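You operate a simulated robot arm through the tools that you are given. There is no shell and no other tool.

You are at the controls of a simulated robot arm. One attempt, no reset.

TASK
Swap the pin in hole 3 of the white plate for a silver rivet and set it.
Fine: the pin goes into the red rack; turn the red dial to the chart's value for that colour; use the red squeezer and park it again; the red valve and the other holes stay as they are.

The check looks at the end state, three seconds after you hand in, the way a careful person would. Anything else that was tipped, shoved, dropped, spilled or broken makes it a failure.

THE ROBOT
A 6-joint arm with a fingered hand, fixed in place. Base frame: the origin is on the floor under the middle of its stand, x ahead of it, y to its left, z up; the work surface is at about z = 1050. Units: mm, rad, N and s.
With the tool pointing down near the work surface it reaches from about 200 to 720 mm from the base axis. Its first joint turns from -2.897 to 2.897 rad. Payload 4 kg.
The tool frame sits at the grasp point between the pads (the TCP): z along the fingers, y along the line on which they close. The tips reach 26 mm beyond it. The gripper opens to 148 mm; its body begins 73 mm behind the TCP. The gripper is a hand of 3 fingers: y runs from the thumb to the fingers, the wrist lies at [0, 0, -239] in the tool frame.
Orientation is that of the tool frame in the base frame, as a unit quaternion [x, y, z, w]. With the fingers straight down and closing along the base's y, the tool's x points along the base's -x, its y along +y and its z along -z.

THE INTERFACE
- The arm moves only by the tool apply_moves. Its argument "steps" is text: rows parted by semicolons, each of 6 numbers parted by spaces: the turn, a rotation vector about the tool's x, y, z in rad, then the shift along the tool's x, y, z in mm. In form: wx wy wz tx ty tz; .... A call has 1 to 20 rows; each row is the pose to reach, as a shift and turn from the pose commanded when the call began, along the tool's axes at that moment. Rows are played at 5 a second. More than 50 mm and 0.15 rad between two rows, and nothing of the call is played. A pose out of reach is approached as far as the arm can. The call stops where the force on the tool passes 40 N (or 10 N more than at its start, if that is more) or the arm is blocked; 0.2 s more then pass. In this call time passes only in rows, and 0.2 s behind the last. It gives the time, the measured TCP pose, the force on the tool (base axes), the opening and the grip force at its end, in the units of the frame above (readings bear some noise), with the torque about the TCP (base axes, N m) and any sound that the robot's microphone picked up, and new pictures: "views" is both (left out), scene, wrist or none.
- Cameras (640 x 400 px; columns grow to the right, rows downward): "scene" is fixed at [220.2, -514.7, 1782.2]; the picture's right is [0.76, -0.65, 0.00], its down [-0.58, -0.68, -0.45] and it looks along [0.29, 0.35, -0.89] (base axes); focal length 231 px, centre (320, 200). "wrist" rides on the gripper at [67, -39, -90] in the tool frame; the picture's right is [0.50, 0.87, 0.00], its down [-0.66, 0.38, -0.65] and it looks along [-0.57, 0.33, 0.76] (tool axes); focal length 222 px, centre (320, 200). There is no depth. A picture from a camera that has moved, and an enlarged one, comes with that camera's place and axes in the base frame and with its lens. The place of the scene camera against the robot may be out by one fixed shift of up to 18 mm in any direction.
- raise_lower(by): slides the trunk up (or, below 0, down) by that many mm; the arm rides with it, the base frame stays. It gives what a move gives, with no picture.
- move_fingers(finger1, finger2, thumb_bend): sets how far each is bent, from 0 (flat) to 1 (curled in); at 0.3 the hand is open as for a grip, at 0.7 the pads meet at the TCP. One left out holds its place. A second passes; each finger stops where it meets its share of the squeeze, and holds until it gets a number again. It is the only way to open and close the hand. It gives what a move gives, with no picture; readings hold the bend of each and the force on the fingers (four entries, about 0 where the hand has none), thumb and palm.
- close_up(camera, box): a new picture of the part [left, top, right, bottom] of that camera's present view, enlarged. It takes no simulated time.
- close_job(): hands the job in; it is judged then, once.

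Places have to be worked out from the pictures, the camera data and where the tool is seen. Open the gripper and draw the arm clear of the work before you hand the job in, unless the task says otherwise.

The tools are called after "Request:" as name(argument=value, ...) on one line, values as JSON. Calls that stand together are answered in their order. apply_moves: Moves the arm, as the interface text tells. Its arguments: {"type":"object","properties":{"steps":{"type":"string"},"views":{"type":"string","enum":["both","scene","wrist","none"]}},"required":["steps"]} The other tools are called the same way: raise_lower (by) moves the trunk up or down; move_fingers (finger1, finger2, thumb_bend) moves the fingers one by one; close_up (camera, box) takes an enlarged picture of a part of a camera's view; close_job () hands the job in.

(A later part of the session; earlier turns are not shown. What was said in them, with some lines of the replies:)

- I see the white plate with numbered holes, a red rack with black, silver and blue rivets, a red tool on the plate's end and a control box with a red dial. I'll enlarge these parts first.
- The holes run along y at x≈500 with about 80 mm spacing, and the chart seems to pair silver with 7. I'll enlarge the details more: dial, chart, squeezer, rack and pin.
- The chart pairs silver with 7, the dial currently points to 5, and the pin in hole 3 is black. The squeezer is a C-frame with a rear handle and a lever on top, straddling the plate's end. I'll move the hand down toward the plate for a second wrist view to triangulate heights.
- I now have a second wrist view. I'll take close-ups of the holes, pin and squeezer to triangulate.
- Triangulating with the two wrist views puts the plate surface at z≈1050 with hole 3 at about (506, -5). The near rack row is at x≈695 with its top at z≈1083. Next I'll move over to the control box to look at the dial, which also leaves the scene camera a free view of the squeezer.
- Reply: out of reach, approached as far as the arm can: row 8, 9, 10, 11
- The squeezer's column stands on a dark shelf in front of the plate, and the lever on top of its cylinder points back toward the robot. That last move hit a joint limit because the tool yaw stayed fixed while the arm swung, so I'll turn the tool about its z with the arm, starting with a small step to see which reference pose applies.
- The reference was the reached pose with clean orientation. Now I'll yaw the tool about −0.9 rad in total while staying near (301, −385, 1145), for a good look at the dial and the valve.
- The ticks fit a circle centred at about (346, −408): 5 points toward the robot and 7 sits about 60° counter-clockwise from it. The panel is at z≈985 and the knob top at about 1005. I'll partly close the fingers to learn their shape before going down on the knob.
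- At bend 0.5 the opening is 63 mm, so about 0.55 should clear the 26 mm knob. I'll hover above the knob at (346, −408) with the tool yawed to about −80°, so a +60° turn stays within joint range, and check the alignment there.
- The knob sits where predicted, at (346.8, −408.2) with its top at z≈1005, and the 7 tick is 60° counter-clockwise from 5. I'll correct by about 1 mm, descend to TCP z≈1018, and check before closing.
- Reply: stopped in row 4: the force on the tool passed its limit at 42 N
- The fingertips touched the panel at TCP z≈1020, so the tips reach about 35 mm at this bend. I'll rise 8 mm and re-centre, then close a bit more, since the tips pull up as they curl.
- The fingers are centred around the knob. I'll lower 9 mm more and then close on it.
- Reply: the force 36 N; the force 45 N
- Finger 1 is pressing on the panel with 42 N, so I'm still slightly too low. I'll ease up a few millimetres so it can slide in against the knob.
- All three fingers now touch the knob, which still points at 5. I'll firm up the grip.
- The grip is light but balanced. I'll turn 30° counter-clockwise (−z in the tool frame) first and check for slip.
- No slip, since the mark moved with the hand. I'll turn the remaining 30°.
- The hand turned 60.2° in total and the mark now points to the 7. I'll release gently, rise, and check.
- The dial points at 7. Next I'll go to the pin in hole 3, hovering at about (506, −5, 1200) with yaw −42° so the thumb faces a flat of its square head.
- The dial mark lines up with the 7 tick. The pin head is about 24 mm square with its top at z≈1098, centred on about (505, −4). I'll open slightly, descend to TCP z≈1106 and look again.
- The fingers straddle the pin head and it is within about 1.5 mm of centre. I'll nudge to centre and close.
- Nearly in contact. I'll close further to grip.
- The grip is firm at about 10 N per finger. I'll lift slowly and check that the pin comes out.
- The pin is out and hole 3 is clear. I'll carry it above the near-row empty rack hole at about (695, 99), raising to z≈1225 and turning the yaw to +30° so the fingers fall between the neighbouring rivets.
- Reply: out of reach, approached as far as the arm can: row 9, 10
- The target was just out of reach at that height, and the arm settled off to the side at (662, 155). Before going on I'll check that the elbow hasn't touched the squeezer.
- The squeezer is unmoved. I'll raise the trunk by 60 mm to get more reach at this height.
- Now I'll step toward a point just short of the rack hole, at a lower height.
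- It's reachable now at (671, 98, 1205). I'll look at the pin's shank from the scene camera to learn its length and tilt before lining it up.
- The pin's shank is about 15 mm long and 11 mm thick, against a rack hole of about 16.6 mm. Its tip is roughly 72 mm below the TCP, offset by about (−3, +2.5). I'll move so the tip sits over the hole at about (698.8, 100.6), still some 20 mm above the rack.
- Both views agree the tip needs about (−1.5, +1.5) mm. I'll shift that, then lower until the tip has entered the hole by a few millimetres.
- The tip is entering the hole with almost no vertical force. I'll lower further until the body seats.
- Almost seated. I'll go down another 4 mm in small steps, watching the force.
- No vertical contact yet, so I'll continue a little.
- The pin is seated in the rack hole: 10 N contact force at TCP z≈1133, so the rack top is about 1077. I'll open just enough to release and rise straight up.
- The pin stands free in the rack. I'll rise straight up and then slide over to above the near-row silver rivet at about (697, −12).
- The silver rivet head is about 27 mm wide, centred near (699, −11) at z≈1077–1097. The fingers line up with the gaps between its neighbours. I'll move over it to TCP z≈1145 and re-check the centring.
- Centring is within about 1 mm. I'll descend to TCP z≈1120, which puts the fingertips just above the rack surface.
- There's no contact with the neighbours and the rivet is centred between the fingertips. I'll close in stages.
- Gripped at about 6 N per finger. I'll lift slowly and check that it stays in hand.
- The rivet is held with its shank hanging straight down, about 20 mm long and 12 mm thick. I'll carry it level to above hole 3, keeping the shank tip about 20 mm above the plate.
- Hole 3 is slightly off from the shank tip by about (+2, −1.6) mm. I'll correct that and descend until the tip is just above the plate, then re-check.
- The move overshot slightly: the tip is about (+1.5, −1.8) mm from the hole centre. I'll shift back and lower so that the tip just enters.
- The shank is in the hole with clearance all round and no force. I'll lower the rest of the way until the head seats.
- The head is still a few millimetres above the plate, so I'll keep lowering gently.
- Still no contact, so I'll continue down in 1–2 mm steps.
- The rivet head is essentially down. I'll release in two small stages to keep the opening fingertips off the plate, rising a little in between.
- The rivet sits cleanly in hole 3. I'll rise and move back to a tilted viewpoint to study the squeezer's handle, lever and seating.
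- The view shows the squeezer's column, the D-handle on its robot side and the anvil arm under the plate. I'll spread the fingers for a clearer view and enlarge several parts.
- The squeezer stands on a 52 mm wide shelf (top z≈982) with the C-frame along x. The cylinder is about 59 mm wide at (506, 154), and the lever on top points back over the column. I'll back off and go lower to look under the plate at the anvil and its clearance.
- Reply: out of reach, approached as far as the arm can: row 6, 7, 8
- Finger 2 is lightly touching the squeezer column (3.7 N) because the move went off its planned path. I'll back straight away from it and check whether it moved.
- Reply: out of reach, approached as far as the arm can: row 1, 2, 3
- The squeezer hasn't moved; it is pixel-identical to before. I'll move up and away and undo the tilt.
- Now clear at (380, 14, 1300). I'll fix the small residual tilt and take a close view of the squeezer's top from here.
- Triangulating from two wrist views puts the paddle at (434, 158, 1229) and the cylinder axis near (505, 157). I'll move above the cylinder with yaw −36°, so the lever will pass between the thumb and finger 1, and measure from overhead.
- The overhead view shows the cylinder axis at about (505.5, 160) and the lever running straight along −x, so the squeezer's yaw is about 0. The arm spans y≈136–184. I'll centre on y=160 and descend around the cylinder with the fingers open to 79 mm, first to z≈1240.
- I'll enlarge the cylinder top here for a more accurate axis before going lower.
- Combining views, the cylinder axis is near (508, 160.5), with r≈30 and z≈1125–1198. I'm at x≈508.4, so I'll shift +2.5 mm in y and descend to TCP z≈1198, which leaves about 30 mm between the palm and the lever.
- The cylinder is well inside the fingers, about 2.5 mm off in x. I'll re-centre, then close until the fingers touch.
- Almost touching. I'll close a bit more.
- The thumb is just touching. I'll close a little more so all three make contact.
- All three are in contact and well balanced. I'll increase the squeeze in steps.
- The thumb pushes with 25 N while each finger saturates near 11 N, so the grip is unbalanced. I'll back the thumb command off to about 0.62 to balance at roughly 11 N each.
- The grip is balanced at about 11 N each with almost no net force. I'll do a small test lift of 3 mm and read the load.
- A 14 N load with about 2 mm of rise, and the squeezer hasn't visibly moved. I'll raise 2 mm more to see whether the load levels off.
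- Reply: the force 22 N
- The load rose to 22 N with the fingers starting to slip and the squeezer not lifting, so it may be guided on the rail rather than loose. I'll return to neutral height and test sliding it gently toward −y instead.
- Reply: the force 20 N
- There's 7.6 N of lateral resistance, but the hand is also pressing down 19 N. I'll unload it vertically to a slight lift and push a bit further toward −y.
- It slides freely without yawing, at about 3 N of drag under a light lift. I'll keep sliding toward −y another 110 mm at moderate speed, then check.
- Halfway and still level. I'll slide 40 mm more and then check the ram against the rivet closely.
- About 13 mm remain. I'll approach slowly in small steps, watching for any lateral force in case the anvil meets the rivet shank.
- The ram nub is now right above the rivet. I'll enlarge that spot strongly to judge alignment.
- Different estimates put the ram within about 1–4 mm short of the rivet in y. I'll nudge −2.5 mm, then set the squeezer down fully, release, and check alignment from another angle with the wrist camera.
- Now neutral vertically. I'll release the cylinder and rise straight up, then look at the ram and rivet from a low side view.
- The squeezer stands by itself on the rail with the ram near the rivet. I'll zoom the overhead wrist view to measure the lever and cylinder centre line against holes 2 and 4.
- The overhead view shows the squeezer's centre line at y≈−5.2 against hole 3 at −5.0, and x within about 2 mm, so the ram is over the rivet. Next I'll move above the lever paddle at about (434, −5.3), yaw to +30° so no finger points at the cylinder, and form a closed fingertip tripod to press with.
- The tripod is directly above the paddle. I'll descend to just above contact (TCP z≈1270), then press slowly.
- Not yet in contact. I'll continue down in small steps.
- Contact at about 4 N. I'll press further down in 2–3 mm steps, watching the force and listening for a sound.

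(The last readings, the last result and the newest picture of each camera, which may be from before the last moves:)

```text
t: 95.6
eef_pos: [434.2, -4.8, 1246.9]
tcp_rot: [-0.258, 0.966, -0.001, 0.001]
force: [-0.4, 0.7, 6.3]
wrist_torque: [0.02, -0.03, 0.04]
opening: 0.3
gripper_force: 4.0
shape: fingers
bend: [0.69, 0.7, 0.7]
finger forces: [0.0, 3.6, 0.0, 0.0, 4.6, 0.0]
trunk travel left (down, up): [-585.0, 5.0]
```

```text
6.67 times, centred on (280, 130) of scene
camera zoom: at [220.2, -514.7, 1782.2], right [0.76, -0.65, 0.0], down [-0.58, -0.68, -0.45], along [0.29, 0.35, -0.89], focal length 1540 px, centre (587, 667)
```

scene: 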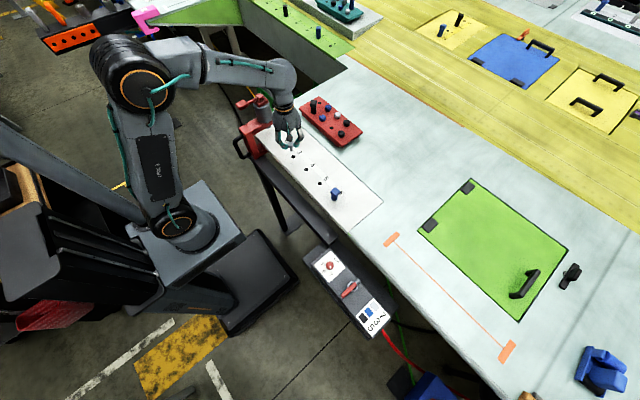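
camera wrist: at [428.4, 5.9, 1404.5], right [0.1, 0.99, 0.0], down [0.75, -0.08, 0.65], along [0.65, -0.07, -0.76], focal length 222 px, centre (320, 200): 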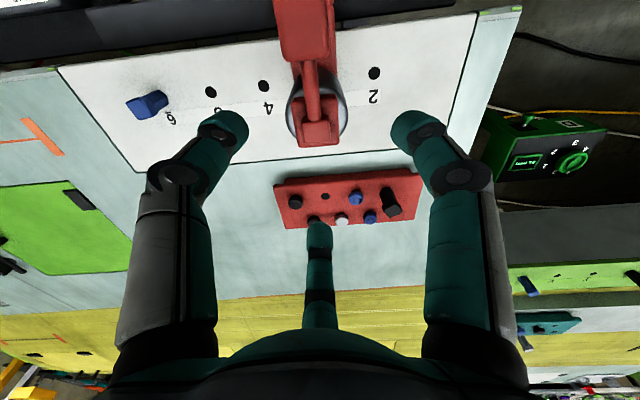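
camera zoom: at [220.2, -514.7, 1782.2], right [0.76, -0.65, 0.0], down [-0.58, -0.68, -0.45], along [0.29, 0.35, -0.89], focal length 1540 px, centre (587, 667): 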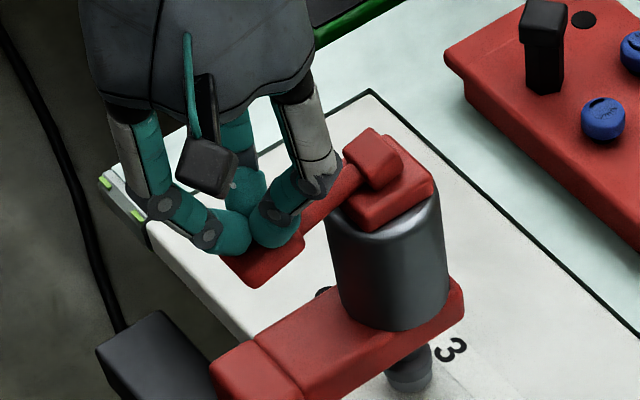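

The lever is pivoting down against about 6 N. I'll keep pressing.

Request:
apply_moves(steps="0 0 0 0 0 3; 0 0 0 0 0 6; 0 0 0 0 0 9; 0 0 0 0 0 12; 0 0 0 0 0 12; 0 0 0 0 0 12", views="none")

Request:
close_up(camera="scene", box=[250, 100, 310, 160])

```text
t: 97.0
eef_pos: [433.1, -6.7, 1236.5]
tcp_rot: [-0.258, 0.966, -0.001, 0.002]
force: [-1.2, -3.3, 29.6]
wrist_torque: [-0.06, -0.17, -0.01]
opening: 0.0
gripper_force: 17.6
shape: fingers
bend: [0.69, 0.71, 0.71]
finger forces: [0.0, 13.2, 0.0, 0.0, 22.4, 0.1]
trunk travel left (down, up): [-585.0, 5.0]
```

```text
6.67 times, centred on (280, 130) of scene
camera zoom: at [220.2, -514.7, 1782.2], right [0.76, -0.65, 0.0], down [-0.58, -0.68, -0.45], along [0.29, 0.35, -0.89], focal length 1540 px, centre (587, 667)
```

zoom: 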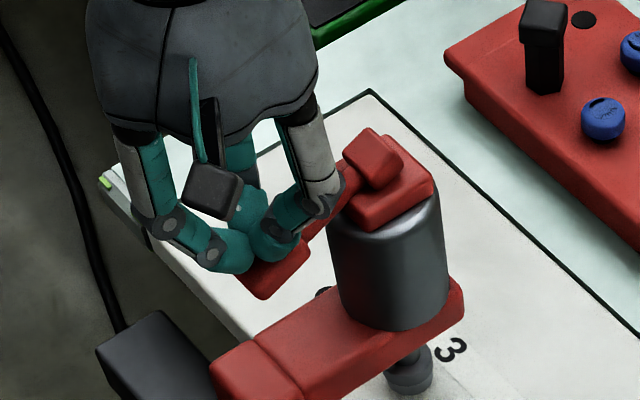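

The force climbed to 30 N, so the lever is at its stop. I'll look closely at the ram and rivet while holding.

Request:
close_up(camera="scene", box=[279, 141, 297, 159])

Request:
close_up(camera="wrist", box=[0, 0, 640, 400])

```text
16.00 times, centred on (288, 150) of scene
camera zoom: at [220.2, -514.7, 1782.2], right [0.76, -0.65, 0.0], down [-0.58, -0.68, -0.45], along [0.29, 0.35, -0.89], focal length 3697 px, centre (832, 1000)
```

zoom: 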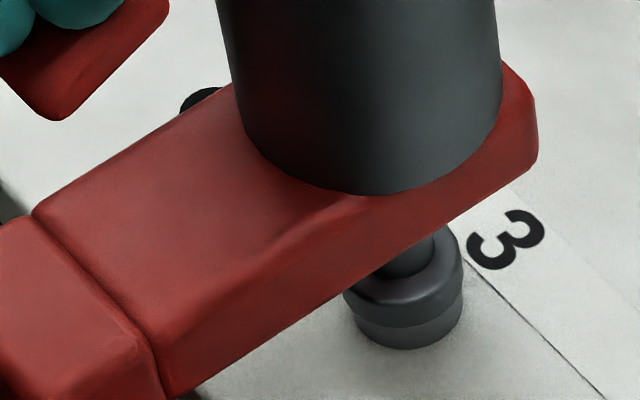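

```text
1.00 times, centred on (320, 200) of wrist (not enlarged: the box is as wide or as high as the picture)
camera zoom: at [395.3, -73.9, 1327.3], right [-0.87, 0.5, 0.0], down [0.38, 0.65, 0.66], along [0.33, 0.57, -0.76], focal length 222 px, centre (320, 200)
```

zoom: 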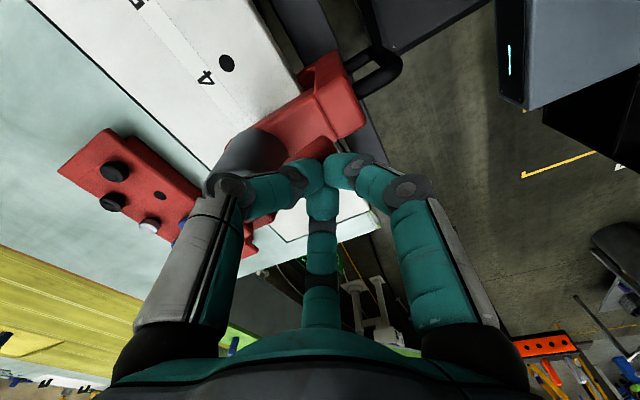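

The rivet's shape has changed: it now shows a set collar seated flat on the plate, with the ram in its top. I'll hold the press for about a second and check for a sound.

Request:
apply_moves(steps="0 0 0 0 0 0.5; 0 0 0 0 0 1; 0 0 0 0 0 1; 0 0 0 0 0 1; 0 0 0 0 0 1; 0 0 0 0 0 1", views="none")

Request:
close_up(camera="scene", box=[279, 141, 297, 159])

```text
t: 98.4
eef_pos: [433.5, -6.3, 1235.7]
tcp_rot: [-0.258, 0.966, 0.0, 0.002]
force: [-1.7, -4.1, 37.1]
wrist_torque: [-0.12, -0.17, -0.06]
opening: 0.1
gripper_force: 23.4
shape: fingers
bend: [0.69, 0.72, 0.72]
finger forces: [0.0, 17.0, 0.1, 0.0, 29.3, 0.0]
trunk travel left (down, up): [-585.0, 5.0]
```

```text
16.00 times, centred on (288, 150) of scene
camera zoom: at [220.2, -514.7, 1782.2], right [0.76, -0.65, 0.0], down [-0.58, -0.68, -0.45], along [0.29, 0.35, -0.89], focal length 3697 px, centre (832, 1000)
```

zoom: 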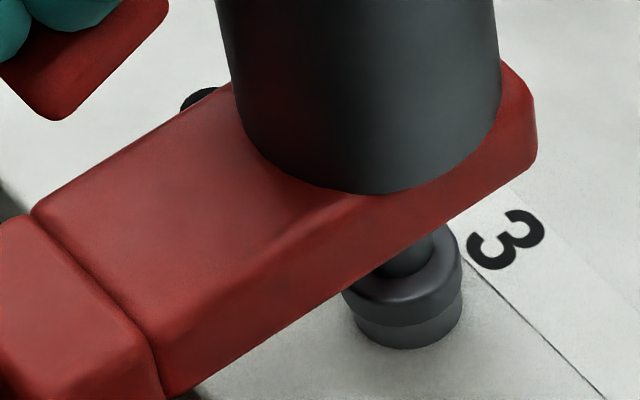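

The lever is firmly down at 37 N. I'll lift off gently, letting the lever return, and then inspect the rivet.

Request:
apply_moves(steps="0 0 0 0 0 -4; 0 0 0 0 0 -10; 0 0 0 0 0 -18; 0 0 0 0 0 -28; 0 0 0 0 0 -45; 0 0 0 0 0 -75; 0 0 0 0 0 -75", views="wrist")

Request:
close_up(camera="scene", box=[279, 141, 297, 159])

Request:
close_up(camera="scene", box=[230, 100, 310, 190])

```text
t: 100.0
eef_pos: [433.7, -4.8, 1308.0]
tcp_rot: [-0.258, 0.966, 0.001, 0.001]
force: [0.7, 0.2, 0.3]
wrist_torque: [0.0, -0.03, -0.01]
opening: 0.3
gripper_force: 0.1
shape: fingers
bend: [0.69, 0.7, 0.7]
finger forces: [0.0, 0.0, 0.0, 0.0, 0.0, 0.1]
trunk travel left (down, up): [-585.0, 5.0]
camera wrist: at [396.6, -72.0, 1398.7], right [-0.87, 0.5, 0.0], down [0.38, 0.65, 0.65], along [0.33, 0.57, -0.76], focal length 222 px, centre (320, 200)
```

wrist: 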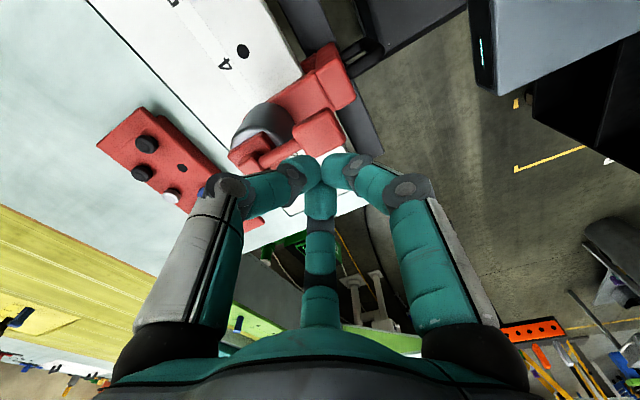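

```text
16.00 times, centred on (288, 150) of scene
camera zoom: at [220.2, -514.7, 1782.2], right [0.76, -0.65, 0.0], down [-0.58, -0.68, -0.45], along [0.29, 0.35, -0.89], focal length 3697 px, centre (832, 1000)
```

zoom: 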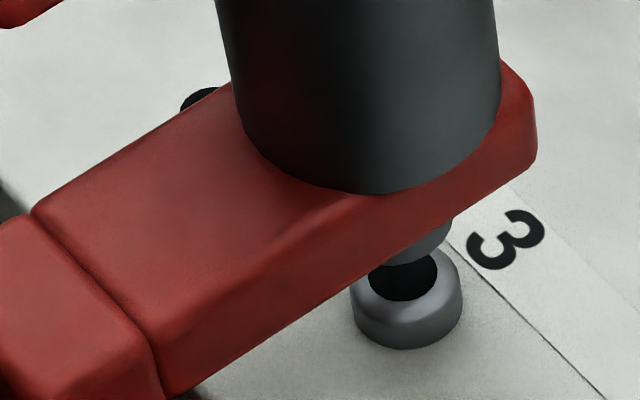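

```text
4.44 times, centred on (270, 145) of scene
camera zoom: at [220.2, -514.7, 1782.2], right [0.76, -0.65, 0.0], down [-0.58, -0.68, -0.45], along [0.29, 0.35, -0.89], focal length 1027 px, centre (542, 444)
```

zoom: 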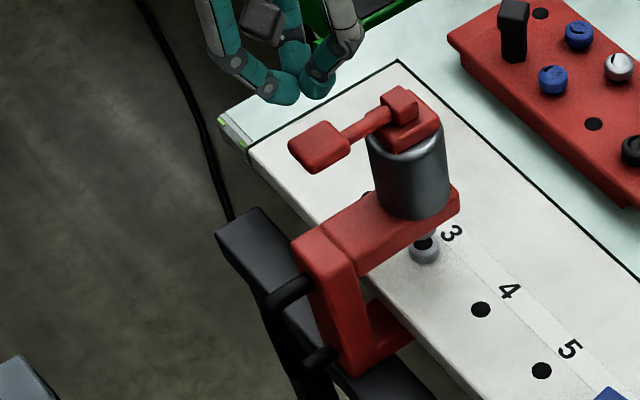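

The rivet now shows the set form, a collar with a dark punched centre, and the lever has sprung back up. Next I'll re-grip the cylinder to slide the squeezer back to its park position (centre line originally y≈160.2).

Request:
move_fingers(finger1=0.45, finger2=0.45, thumb_bend=0.45)

Request:
apply_moves(steps="0 0 0.144 -8 -4.5 -8; 0 0 0.288 -16 -9 -8; 0 0 0.432 -23 -13.5 -8; 0 0 0.576 -31 -18 -8; 0 0 0.72 -39 -22.6 -8; 0 0 0.864 -47 -27 -8; 0 0 1.008 -55 -31.7 -8; 0 0 1.15 -62.2 -36.2 -8; 0 0 1.15 -62.2 -36.2 -8", views="wrist")

Request:
close_up(camera="wrist", box=[230, 30, 410, 160])

```text
t: 101.0
eef_pos: [435.3, -3.6, 1308.0]
tcp_rot: [-0.258, 0.966, 0.0, 0.001]
force: [0.2, -0.1, 0.1]
wrist_torque: [0.01, -0.01, 0.01]
opening: 78.3
gripper_force: 0.0
shape: fingers
bend: [0.45, 0.45, 0.45]
finger forces: [0.1, 0.0, 0.1, 0.0, 0.1, 0.0]
trunk travel left (down, up): [-585.0, 5.0]
```

```text
t: 103.0
eef_pos: [507.8, -5.2, 1317.5]
tcp_rot: [0.309, 0.951, 0.0, 0.001]
force: [-0.3, -0.7, -0.8]
wrist_torque: [0.03, 0.0, 0.0]
opening: 78.2
gripper_force: 0.1
shape: fingers
bend: [0.45, 0.45, 0.45]
finger forces: [0.0, 0.0, 0.0, 0.0, 0.0, 0.0]
trunk travel left (down, up): [-585.0, 5.0]
camera wrist: at [430.5, 3.3, 1407.9], right [0.11, 0.99, 0.0], down [0.75, -0.08, 0.65], along [0.65, -0.07, -0.76], focal length 222 px, centre (320, 200)
```

wrist: 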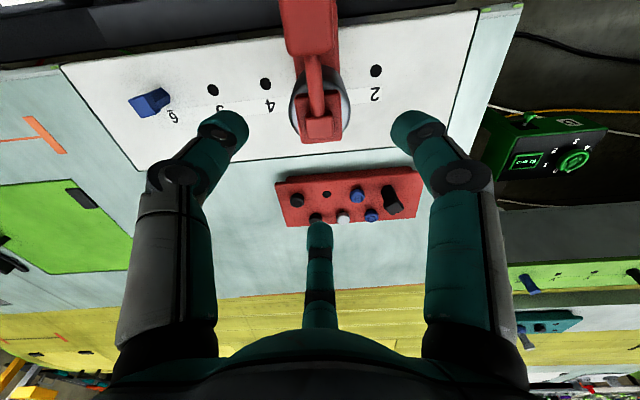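

```text
3.08 times, centred on (320, 95) of wrist
camera zoom: at [430.5, 3.3, 1407.9], right [0.11, 0.99, 0.0], down [0.75, -0.08, 0.65], along [0.65, -0.07, -0.76], focal length 684 px, centre (320, 523)
```

zoom: 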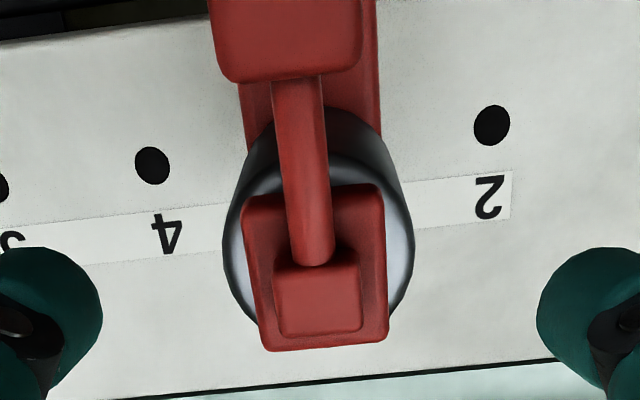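

The lever axis is at y≈−4.9 and I'm centred on it. I'll descend around the cylinder again to TCP z≈1197.

Request:
apply_moves(steps="0 0 0 1.6 -1.2 30; 0 0 0 1.6 -1.2 60; 0 0 0 1.6 -1.2 90; 0 0 0 1.6 -1.2 110; 0 0 0 1.6 -1.2 120.5; 0 0 0 1.6 -1.2 120.5", views="none")

Request:
move_fingers(finger1=0.54, finger2=0.54, thumb_bend=0.54)

Request:
close_up(camera="wrist", box=[180, 40, 460, 240])

Request:
close_up(camera="scene", box=[240, 100, 310, 190])

```text
t: 104.4
eef_pos: [505.0, -4.3, 1197.0]
tcp_rot: [0.309, 0.951, 0.001, 0.001]
force: [0.1, 1.1, 0.5]
wrist_torque: [0.0, 0.0, 0.01]
opening: 78.1
gripper_force: 0.1
shape: fingers
bend: [0.45, 0.45, 0.45]
finger forces: [0.0, 0.0, 0.0, 0.0, 0.0, 0.1]
trunk travel left (down, up): [-585.0, 5.0]
```

```text
t: 105.4
eef_pos: [504.7, -2.8, 1197.5]
tcp_rot: [0.309, 0.951, 0.0, 0.001]
force: [0.6, -0.5, -0.6]
wrist_torque: [0.01, 0.0, 0.03]
opening: 49.9
gripper_force: 0.3
shape: fingers
bend: [0.54, 0.54, 0.54]
finger forces: [0.0, 0.1, 0.0, 0.0, 0.2, 0.0]
trunk travel left (down, up): [-585.0, 5.0]
```

```text
2.00 times, centred on (320, 140) of wrist
camera zoom: at [427.9, 3.6, 1287.1], right [0.1, 0.99, 0.0], down [0.75, -0.08, 0.65], along [0.65, -0.07, -0.76], focal length 444 px, centre (320, 320)
```

zoom: 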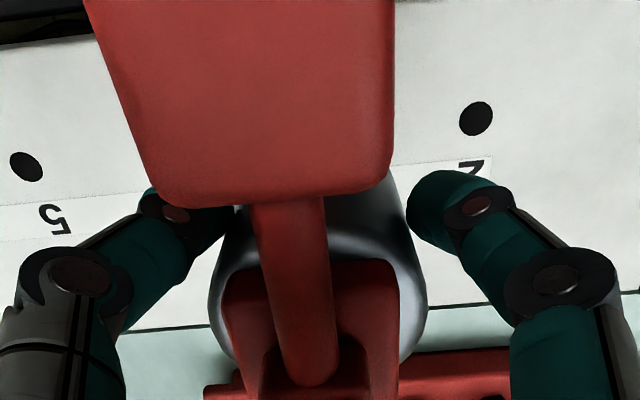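

```text
4.44 times, centred on (275, 145) of scene
camera zoom: at [220.2, -514.7, 1782.2], right [0.76, -0.65, 0.0], down [-0.58, -0.68, -0.45], along [0.29, 0.35, -0.89], focal length 1027 px, centre (520, 444)
```

zoom: 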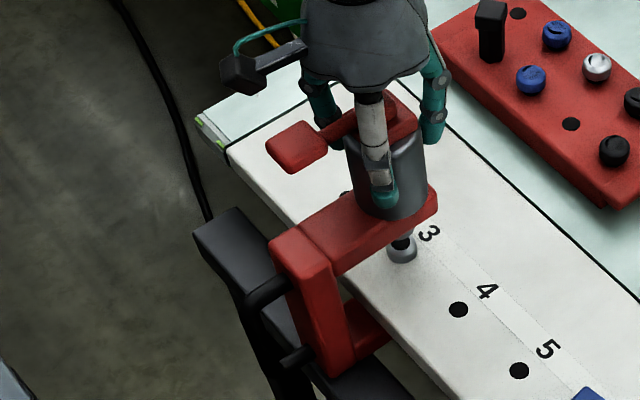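

The fingers just touch the cylinder. I'll tighten with the same balanced commands as before.

Request:
move_fingers(finger1=0.7, finger2=0.7, thumb_bend=0.6)

Request:
move_fingers(finger1=0.8, finger2=0.8, thumb_bend=0.63)

```text
t: 106.4
eef_pos: [504.1, -4.6, 1195.9]
tcp_rot: [0.309, 0.951, 0.0, 0.001]
force: [1.8, 2.7, 0.3]
wrist_torque: [-0.01, 0.01, -0.01]
opening: 45.0
gripper_force: 14.1
shape: fingers
bend: [0.56, 0.55, 0.56]
finger forces: [10.1, 10.1, 0.1, 0.0, 7.5, 0.0]
trunk travel left (down, up): [-585.0, 5.0]
```

```text
t: 107.4
eef_pos: [504.2, -4.3, 1195.9]
tcp_rot: [0.309, 0.951, 0.0, 0.001]
force: [-0.9, -0.7, -0.4]
wrist_torque: [-0.05, 0.03, -0.02]
opening: 44.9
gripper_force: 14.4
shape: fingers
bend: [0.56, 0.55, 0.57]
finger forces: [9.9, 9.8, 0.0, 0.0, 10.6, 0.0]
trunk travel left (down, up): [-585.0, 5.0]
```

Balanced at about 10 N each. I'll lift slightly to unload the rail, then slide back toward +y.

Request:
apply_moves(steps="0 0 0 0 0 -1; 0 0 0 0 0 -2; 0 0 0 0 0 -3; 0 0 0 0 0 -3", views="none")

Request:
apply_moves(steps="0 0 0 2.9 4 0; 0 0 0 5.9 8.1 0; 0 0 0 5.9 8.1 0", views="none")

Request:
close_up(camera="scene", box=[240, 110, 310, 190])

```text
t: 108.4
eef_pos: [505.5, -5.1, 1199.3]
tcp_rot: [0.308, 0.951, 0.0, -0.001]
force: [-2.8, 2.4, -22.2]
wrist_torque: [0.03, 0.07, -0.05]
opening: 45.5
gripper_force: 14.1
shape: fingers
bend: [0.56, 0.55, 0.57]
finger forces: [10.2, 8.5, 0.0, 0.0, 9.0, 0.0]
trunk travel left (down, up): [-585.0, 5.0]
```

```text
t: 109.2
eef_pos: [504.5, 4.2, 1200.9]
tcp_rot: [0.308, 0.951, 0.0, 0.0]
force: [-1.9, -7.4, -19.1]
wrist_torque: [-0.11, 0.04, 0.04]
opening: 44.9
gripper_force: 13.7
shape: fingers
bend: [0.57, 0.56, 0.55]
finger forces: [8.3, 8.8, 0.1, 0.0, 11.5, 0.1]
trunk travel left (down, up): [-585.0, 5.0]
```

```text
5.00 times, centred on (275, 150) of scene
camera zoom: at [220.2, -514.7, 1782.2], right [0.76, -0.65, 0.0], down [-0.58, -0.68, -0.45], along [0.29, 0.35, -0.89], focal length 1155 px, centre (545, 450)
```

zoom: 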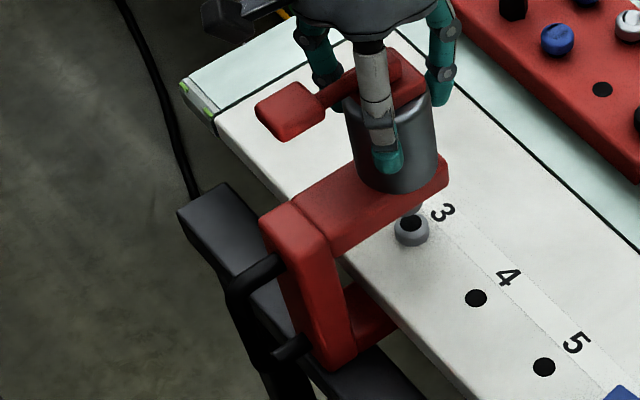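

It's sliding back. The lift load is a bit high, so I'll ease it 1 mm and continue +y by about 135 mm.

Request:
apply_moves(steps="0 0 0 5.9 8.1 1; 0 0 0 14.7 20.2 1; 0 0 0 23.5 32.4 1; 0 0 0 32.3 44.5 1; 0 0 0 41.2 56.6 1; 0 0 0 50 68.8 1; 0 0 0 58.8 80.9 1; 0 0 0 67.6 93 1; 0 0 0 76.4 105.2 1; 0 0 0 79.4 109.2 1; 0 0 0 79.4 109.2 1", views="wrist")

Request:
close_up(camera="scene", box=[225, 85, 295, 165])

```text
t: 111.6
eef_pos: [504.4, 139.7, 1199.8]
tcp_rot: [0.309, 0.951, 0.0, 0.0]
force: [2.6, -2.1, -4.9]
wrist_torque: [-0.06, -0.11, 0.08]
opening: 44.3
gripper_force: 16.1
shape: fingers
bend: [0.56, 0.55, 0.56]
finger forces: [10.8, 11.4, 0.1, 0.0, 9.6, 0.0]
trunk travel left (down, up): [-585.0, 5.0]
camera wrist: at [428.2, 147.6, 1289.8], right [0.1, 0.99, 0.0], down [0.75, -0.08, 0.65], along [0.65, -0.07, -0.76], focal length 222 px, centre (320, 200)
```

wrist: 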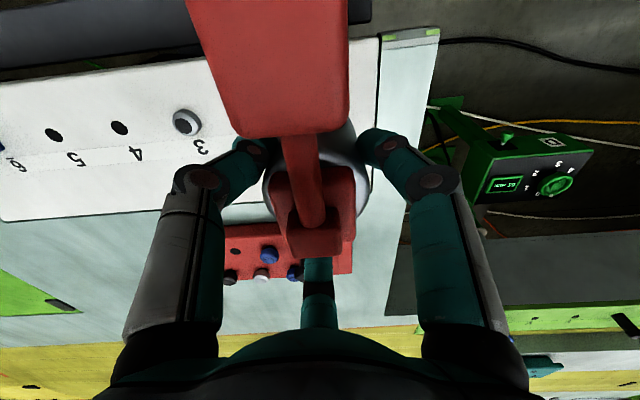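

```text
5.00 times, centred on (260, 125) of scene
camera zoom: at [220.2, -514.7, 1782.2], right [0.76, -0.65, 0.0], down [-0.58, -0.68, -0.45], along [0.29, 0.35, -0.89], focal length 1155 px, centre (620, 575)
```

zoom: 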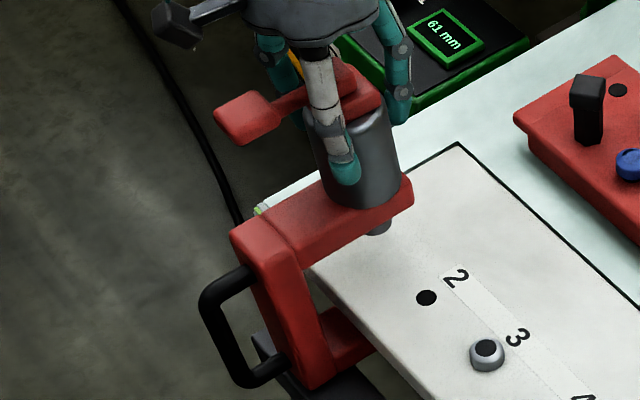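

About 19–20 mm remain to the park position. I'll check the squeezer's yaw in the hand before the final part.

Request:
close_up(camera="wrist", box=[180, 20, 460, 240])

Request:
close_up(camera="scene", box=[240, 90, 290, 140])

```text
1.82 times, centred on (320, 130) of wrist
camera zoom: at [428.2, 147.6, 1289.8], right [0.1, 0.99, 0.0], down [0.75, -0.08, 0.65], along [0.65, -0.07, -0.76], focal length 404 px, centre (320, 327)
```

zoom: 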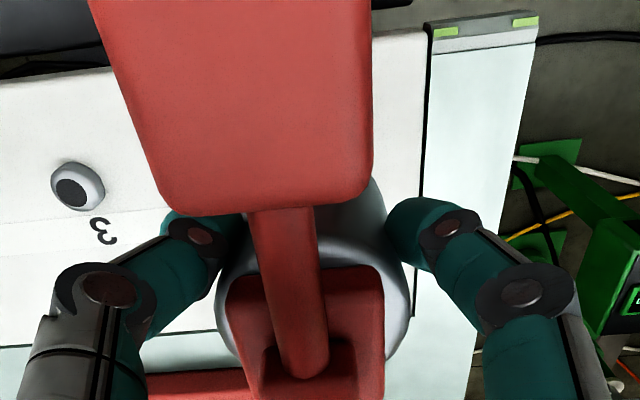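

```text
8.00 times, centred on (265, 115) of scene
camera zoom: at [220.2, -514.7, 1782.2], right [0.76, -0.65, 0.0], down [-0.58, -0.68, -0.45], along [0.29, 0.35, -0.89], focal length 1848 px, centre (760, 880)
```

zoom: 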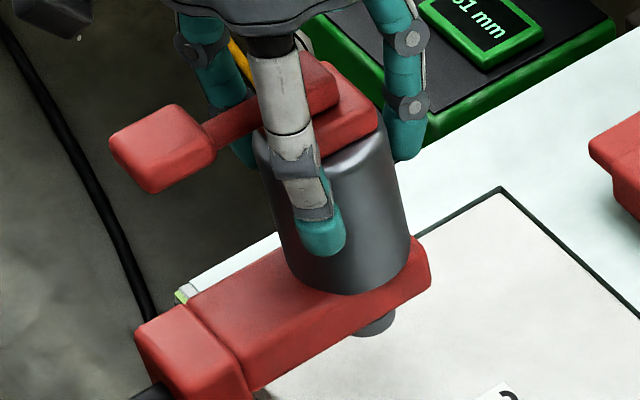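

Both the wrist and scene measurements say 22.5 mm remain. I'll slide +21 mm slowly and compare with the original picture.

Request:
apply_moves(steps="0 0 0 2.9 4 0; 0 0 0 5.9 8.1 0; 0 0 0 8.8 12.1 0; 0 0 0 11.2 15.4 0; 0 0 0 12.3 17 0; 0 0 0 12.3 17 0; 0 0 0 12.3 17 0", views="none")

Request:
close_up(camera="scene", box=[225, 85, 295, 165])

Request:
close_up(camera="wrist", box=[180, 40, 460, 240])

```text
t: 113.2
eef_pos: [504.4, 161.3, 1198.5]
tcp_rot: [0.309, 0.951, 0.0, 0.0]
force: [0.5, -1.0, -2.7]
wrist_torque: [-0.03, -0.08, 0.02]
opening: 44.8
gripper_force: 15.8
shape: fingers
bend: [0.56, 0.55, 0.57]
finger forces: [10.0, 11.3, 0.0, 0.0, 10.7, 0.1]
trunk travel left (down, up): [-585.0, 5.0]
```

```text
5.00 times, centred on (260, 125) of scene
camera zoom: at [220.2, -514.7, 1782.2], right [0.76, -0.65, 0.0], down [-0.58, -0.68, -0.45], along [0.29, 0.35, -0.89], focal length 1155 px, centre (620, 575)
```

zoom: 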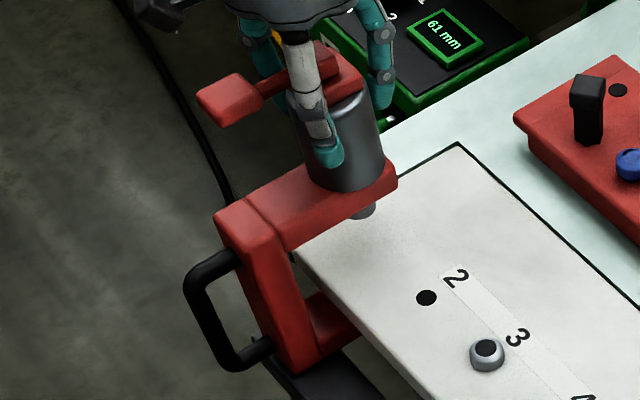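

```text
2.00 times, centred on (320, 140) of wrist
camera zoom: at [427.7, 168.5, 1289.6], right [0.1, 0.99, 0.0], down [0.75, -0.08, 0.65], along [0.65, -0.07, -0.76], focal length 444 px, centre (320, 320)
```

zoom: 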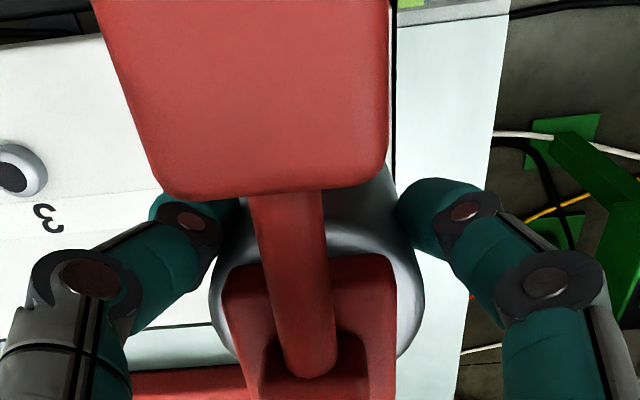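

The squeezer's outline now matches the original parked picture pixel for pixel. I'll ease down to neutral, release, and check for any shift.

Request:
apply_moves(steps="0 0 0 0 0 0.7; 0 0 0 0 0 0.7", views="none")

Request:
move_fingers(finger1=0.45, finger2=0.45, thumb_bend=0.45)

Request:
close_up(camera="scene", box=[225, 85, 295, 165])

```text
t: 113.8
eef_pos: [503.6, 159.5, 1198.6]
tcp_rot: [0.309, 0.951, 0.0, 0.002]
force: [2.2, 0.1, 0.4]
wrist_torque: [0.03, -0.1, -0.01]
opening: 44.9
gripper_force: 16.3
shape: fingers
bend: [0.56, 0.55, 0.57]
finger forces: [10.2, 11.8, 0.0, 0.1, 10.3, 0.0]
trunk travel left (down, up): [-585.0, 5.0]
```

```text
t: 114.8
eef_pos: [504.2, 161.1, 1199.6]
tcp_rot: [0.309, 0.951, -0.001, 0.001]
force: [0.0, -0.1, 0.7]
wrist_torque: [0.0, 0.03, 0.02]
opening: 78.3
gripper_force: 0.1
shape: fingers
bend: [0.45, 0.45, 0.45]
finger forces: [0.0, 0.0, 0.0, 0.0, 0.0, 0.0]
trunk travel left (down, up): [-585.0, 5.0]
```

```text
5.00 times, centred on (260, 125) of scene
camera zoom: at [220.2, -514.7, 1782.2], right [0.76, -0.65, 0.0], down [-0.58, -0.68, -0.45], along [0.29, 0.35, -0.89], focal length 1155 px, centre (620, 575)
```

zoom: 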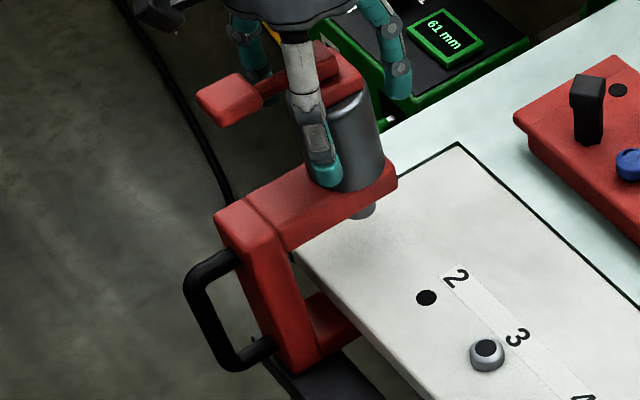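

Released with no shift. I'll rise straight up, clear of the lever.

Request:
apply_moves(steps="0 0 0 0 0 -15; 0 0 0 0 0 -40; 0 0 0 0 0 -75; 0 0 0 0 0 -110; 0 0 0 0 0 -130; 0 0 0 0 0 -130", views="both")

Request:
close_up(camera="scene", box=[225, 85, 295, 165])

Request:
close_up(camera="wrist", box=[160, 20, 480, 260])

```text
t: 116.2
eef_pos: [504.3, 159.9, 1329.8]
tcp_rot: [0.309, 0.951, 0.0, 0.001]
force: [-0.2, -0.7, 0.3]
wrist_torque: [0.01, -0.01, 0.01]
opening: 78.1
gripper_force: 0.2
shape: fingers
bend: [0.45, 0.45, 0.45]
finger forces: [0.0, 0.0, 0.1, 0.0, 0.0, 0.0]
trunk travel left (down, up): [-585.0, 5.0]
camera wrist: at [427.2, 168.2, 1420.4], right [0.1, 0.99, 0.0], down [0.75, -0.08, 0.65], along [0.65, -0.07, -0.76], focal length 222 px, centre (320, 200)
```

scene: 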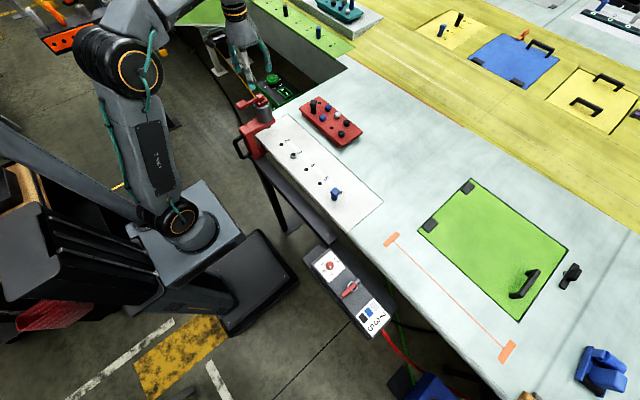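
wrist: 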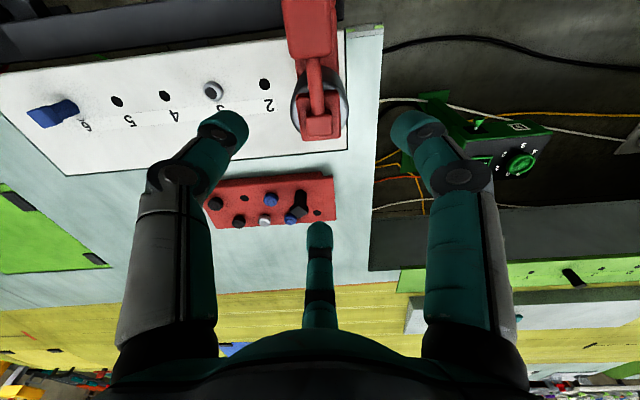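

```text
5.00 times, centred on (260, 125) of scene
camera zoom: at [220.2, -514.7, 1782.2], right [0.76, -0.65, 0.0], down [-0.58, -0.68, -0.45], along [0.29, 0.35, -0.89], focal length 1155 px, centre (620, 575)
```

zoom: 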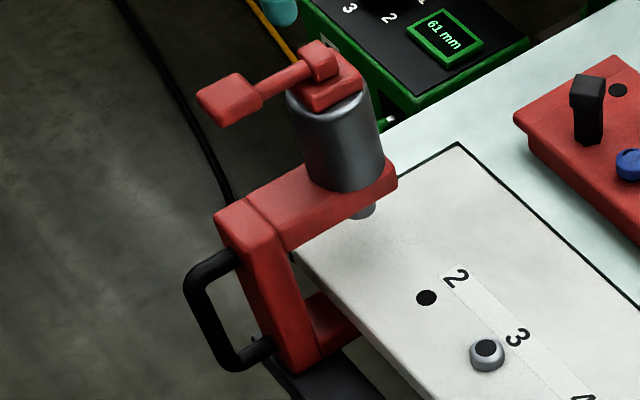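

```text
1.67 times, centred on (320, 140) of wrist
camera zoom: at [427.2, 168.2, 1420.4], right [0.1, 0.99, 0.0], down [0.75, -0.08, 0.65], along [0.65, -0.07, -0.76], focal length 370 px, centre (320, 300)
```

zoom: 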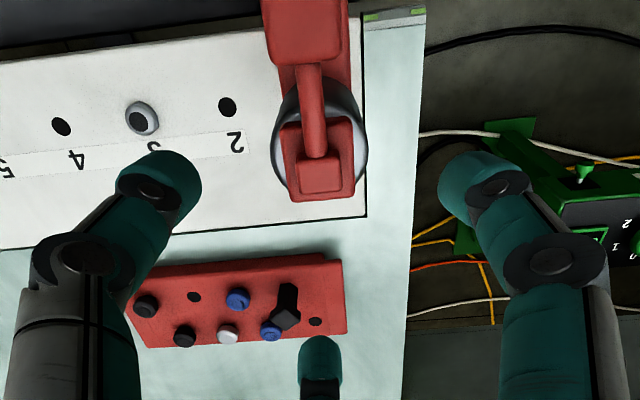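

The squeezer is back in its parked place. Now I'll verify everything else: the set rivet, dial, valve, rack and other pins.

Request:
close_up(camera="scene", box=[279, 141, 303, 165])

Request:
close_up(camera="scene", box=[300, 240, 400, 345])

Request:
close_up(camera="scene", box=[290, 85, 370, 155])

Request:
close_up(camera="scene", box=[240, 100, 400, 240])

```text
16.00 times, centred on (291, 153) of scene
camera zoom: at [220.2, -514.7, 1782.2], right [0.76, -0.65, 0.0], down [-0.58, -0.68, -0.45], along [0.29, 0.35, -0.89], focal length 3697 px, centre (784, 952)
```

zoom: 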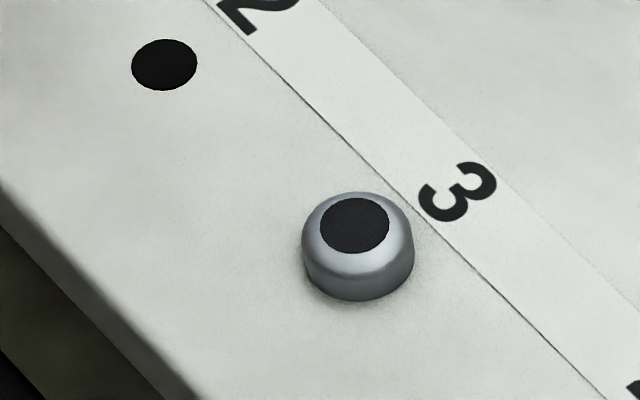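

```text
3.81 times, centred on (350, 292) of scene
camera zoom: at [220.2, -514.7, 1782.2], right [0.76, -0.65, 0.0], down [-0.58, -0.68, -0.45], along [0.29, 0.35, -0.89], focal length 880 px, centre (206, -152)
```

zoom: 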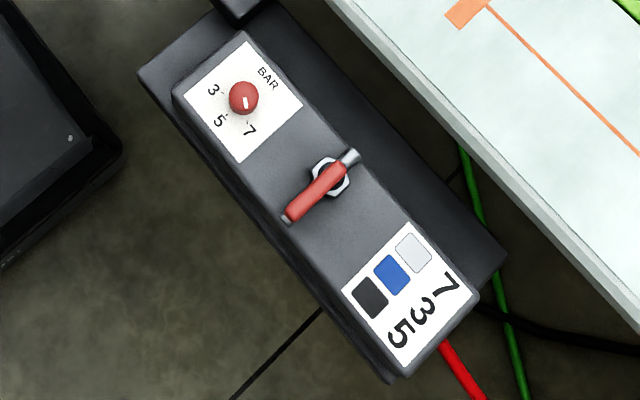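

```text
5.71 times, centred on (330, 120) of scene
camera zoom: at [220.2, -514.7, 1782.2], right [0.76, -0.65, 0.0], down [-0.58, -0.68, -0.45], along [0.29, 0.35, -0.89], focal length 1320 px, centre (263, 657)
```

zoom: 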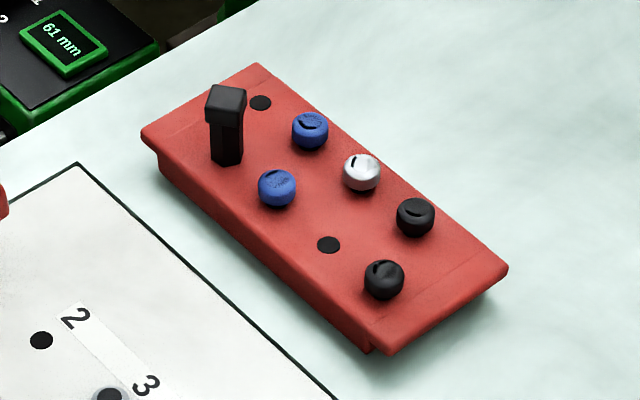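

```text
2.86 times, centred on (320, 170) of scene
camera zoom: at [220.2, -514.7, 1782.2], right [0.76, -0.65, 0.0], down [-0.58, -0.68, -0.45], along [0.29, 0.35, -0.89], focal length 660 px, centre (320, 286)
```

zoom: 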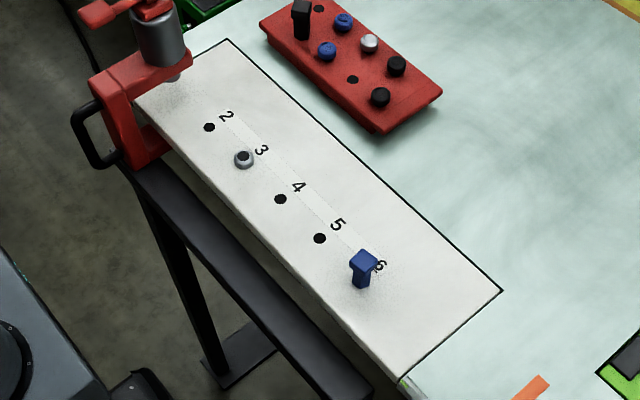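

Everything checks out: the rivet is set in hole 3, the pin is in the rack, the dial is at 7 (silver), the valve is unchanged, hole 6's pin and the empty holes are untouched, and the squeezer is parked. I'll open the hand and draw the arm clear upward and back.

Request:
apply_moves(steps="0 0 0 0 0 -35; 0 0 0 0 0 -65; 0 0 0 1 -40 -70; 0 0 0 2.2 -82 -70; 0 0 0 3.4 -123 -70; 0 0 0 4.5 -164 -70; 0 0 0 4.5 -164 -70", views="none")

Request:
move_fingers(finger1=0.3, finger2=0.3, thumb_bend=0.3)

Request:
close_up(camera="scene", box=[200, 60, 440, 230])

Request:
close_up(camera="scene", box=[320, 245, 352, 275])

```text
t: 117.8
eef_pos: [403.5, 30.0, 1400.0]
tcp_rot: [0.309, 0.951, 0.0, -0.001]
force: [0.5, -0.1, 0.5]
wrist_torque: [-0.03, 0.01, 0.02]
opening: 78.4
gripper_force: 0.1
shape: fingers
bend: [0.45, 0.45, 0.45]
finger forces: [0.0, 0.0, 0.0, 0.0, 0.1, 0.0]
trunk travel left (down, up): [-585.0, 5.0]
```

```text
t: 118.8
eef_pos: [403.8, 31.1, 1397.7]
tcp_rot: [0.309, 0.951, 0.0, 0.001]
force: [0.6, -0.6, 0.1]
wrist_torque: [0.03, 0.0, -0.03]
opening: 126.4
gripper_force: 0.1
shape: fingers
bend: [0.3, 0.3, 0.3]
finger forces: [0.1, 0.0, 0.1, 0.1, 0.0, 0.1]
trunk travel left (down, up): [-585.0, 5.0]
```

```text
2.35 times, centred on (320, 145) of scene
camera zoom: at [220.2, -514.7, 1782.2], right [0.76, -0.65, 0.0], down [-0.58, -0.68, -0.45], along [0.29, 0.35, -0.89], focal length 544 px, centre (320, 329)
```

zoom: 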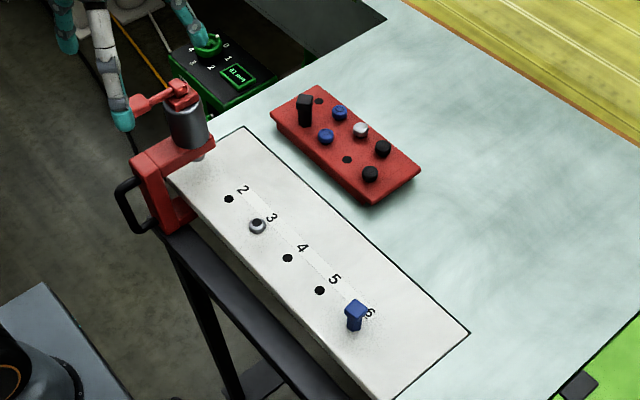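

```text
13.33 times, centred on (336, 260) of scene
camera zoom: at [220.2, -514.7, 1782.2], right [0.76, -0.65, 0.0], down [-0.58, -0.68, -0.45], along [0.29, 0.35, -0.89], focal length 3081 px, centre (107, -600)
```

zoom: 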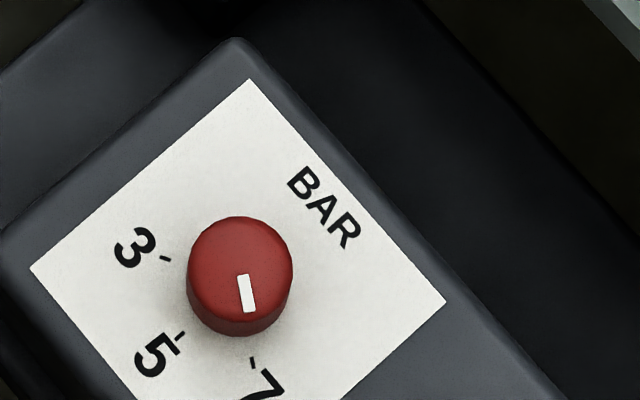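

The final check is clean: dial on 7, pin in the red rack, silver rivet set in hole 3, squeezer parked, nothing else disturbed, and the hand open and clear. I'm handing the job in.

Request:
close_job()

```text
The job is handed in.
```

The pin from hole 3 is in the red rack, and a silver rivet is set in its place. I've handed the job in; the result of the check hasn't come back.

- **Pin:** the black pin stands seated in the near-row empty hole of the red rack.
- **Dial:** it now points at 7, the chart's value for silver.
- **Rivet:** after I pressed the squeezer lever to its stop, the head changed shape to a collar with a dark centre. I took that as set, but no sound was reported when it happened.
- **Squeezer:** it is back in its park position, matching the original camera picture, with the lever up.
- **Left as they were:** the red valve, the blue pin in hole 6 and the empty holes look unchanged in the final pictures.

A fingertip lightly touched the squeezer column once (about 4 N) while I was looking at it, and it did not move. I also raised the trunk 60 mm to reach the rack and left it raised. The hand is open and clear of the work.
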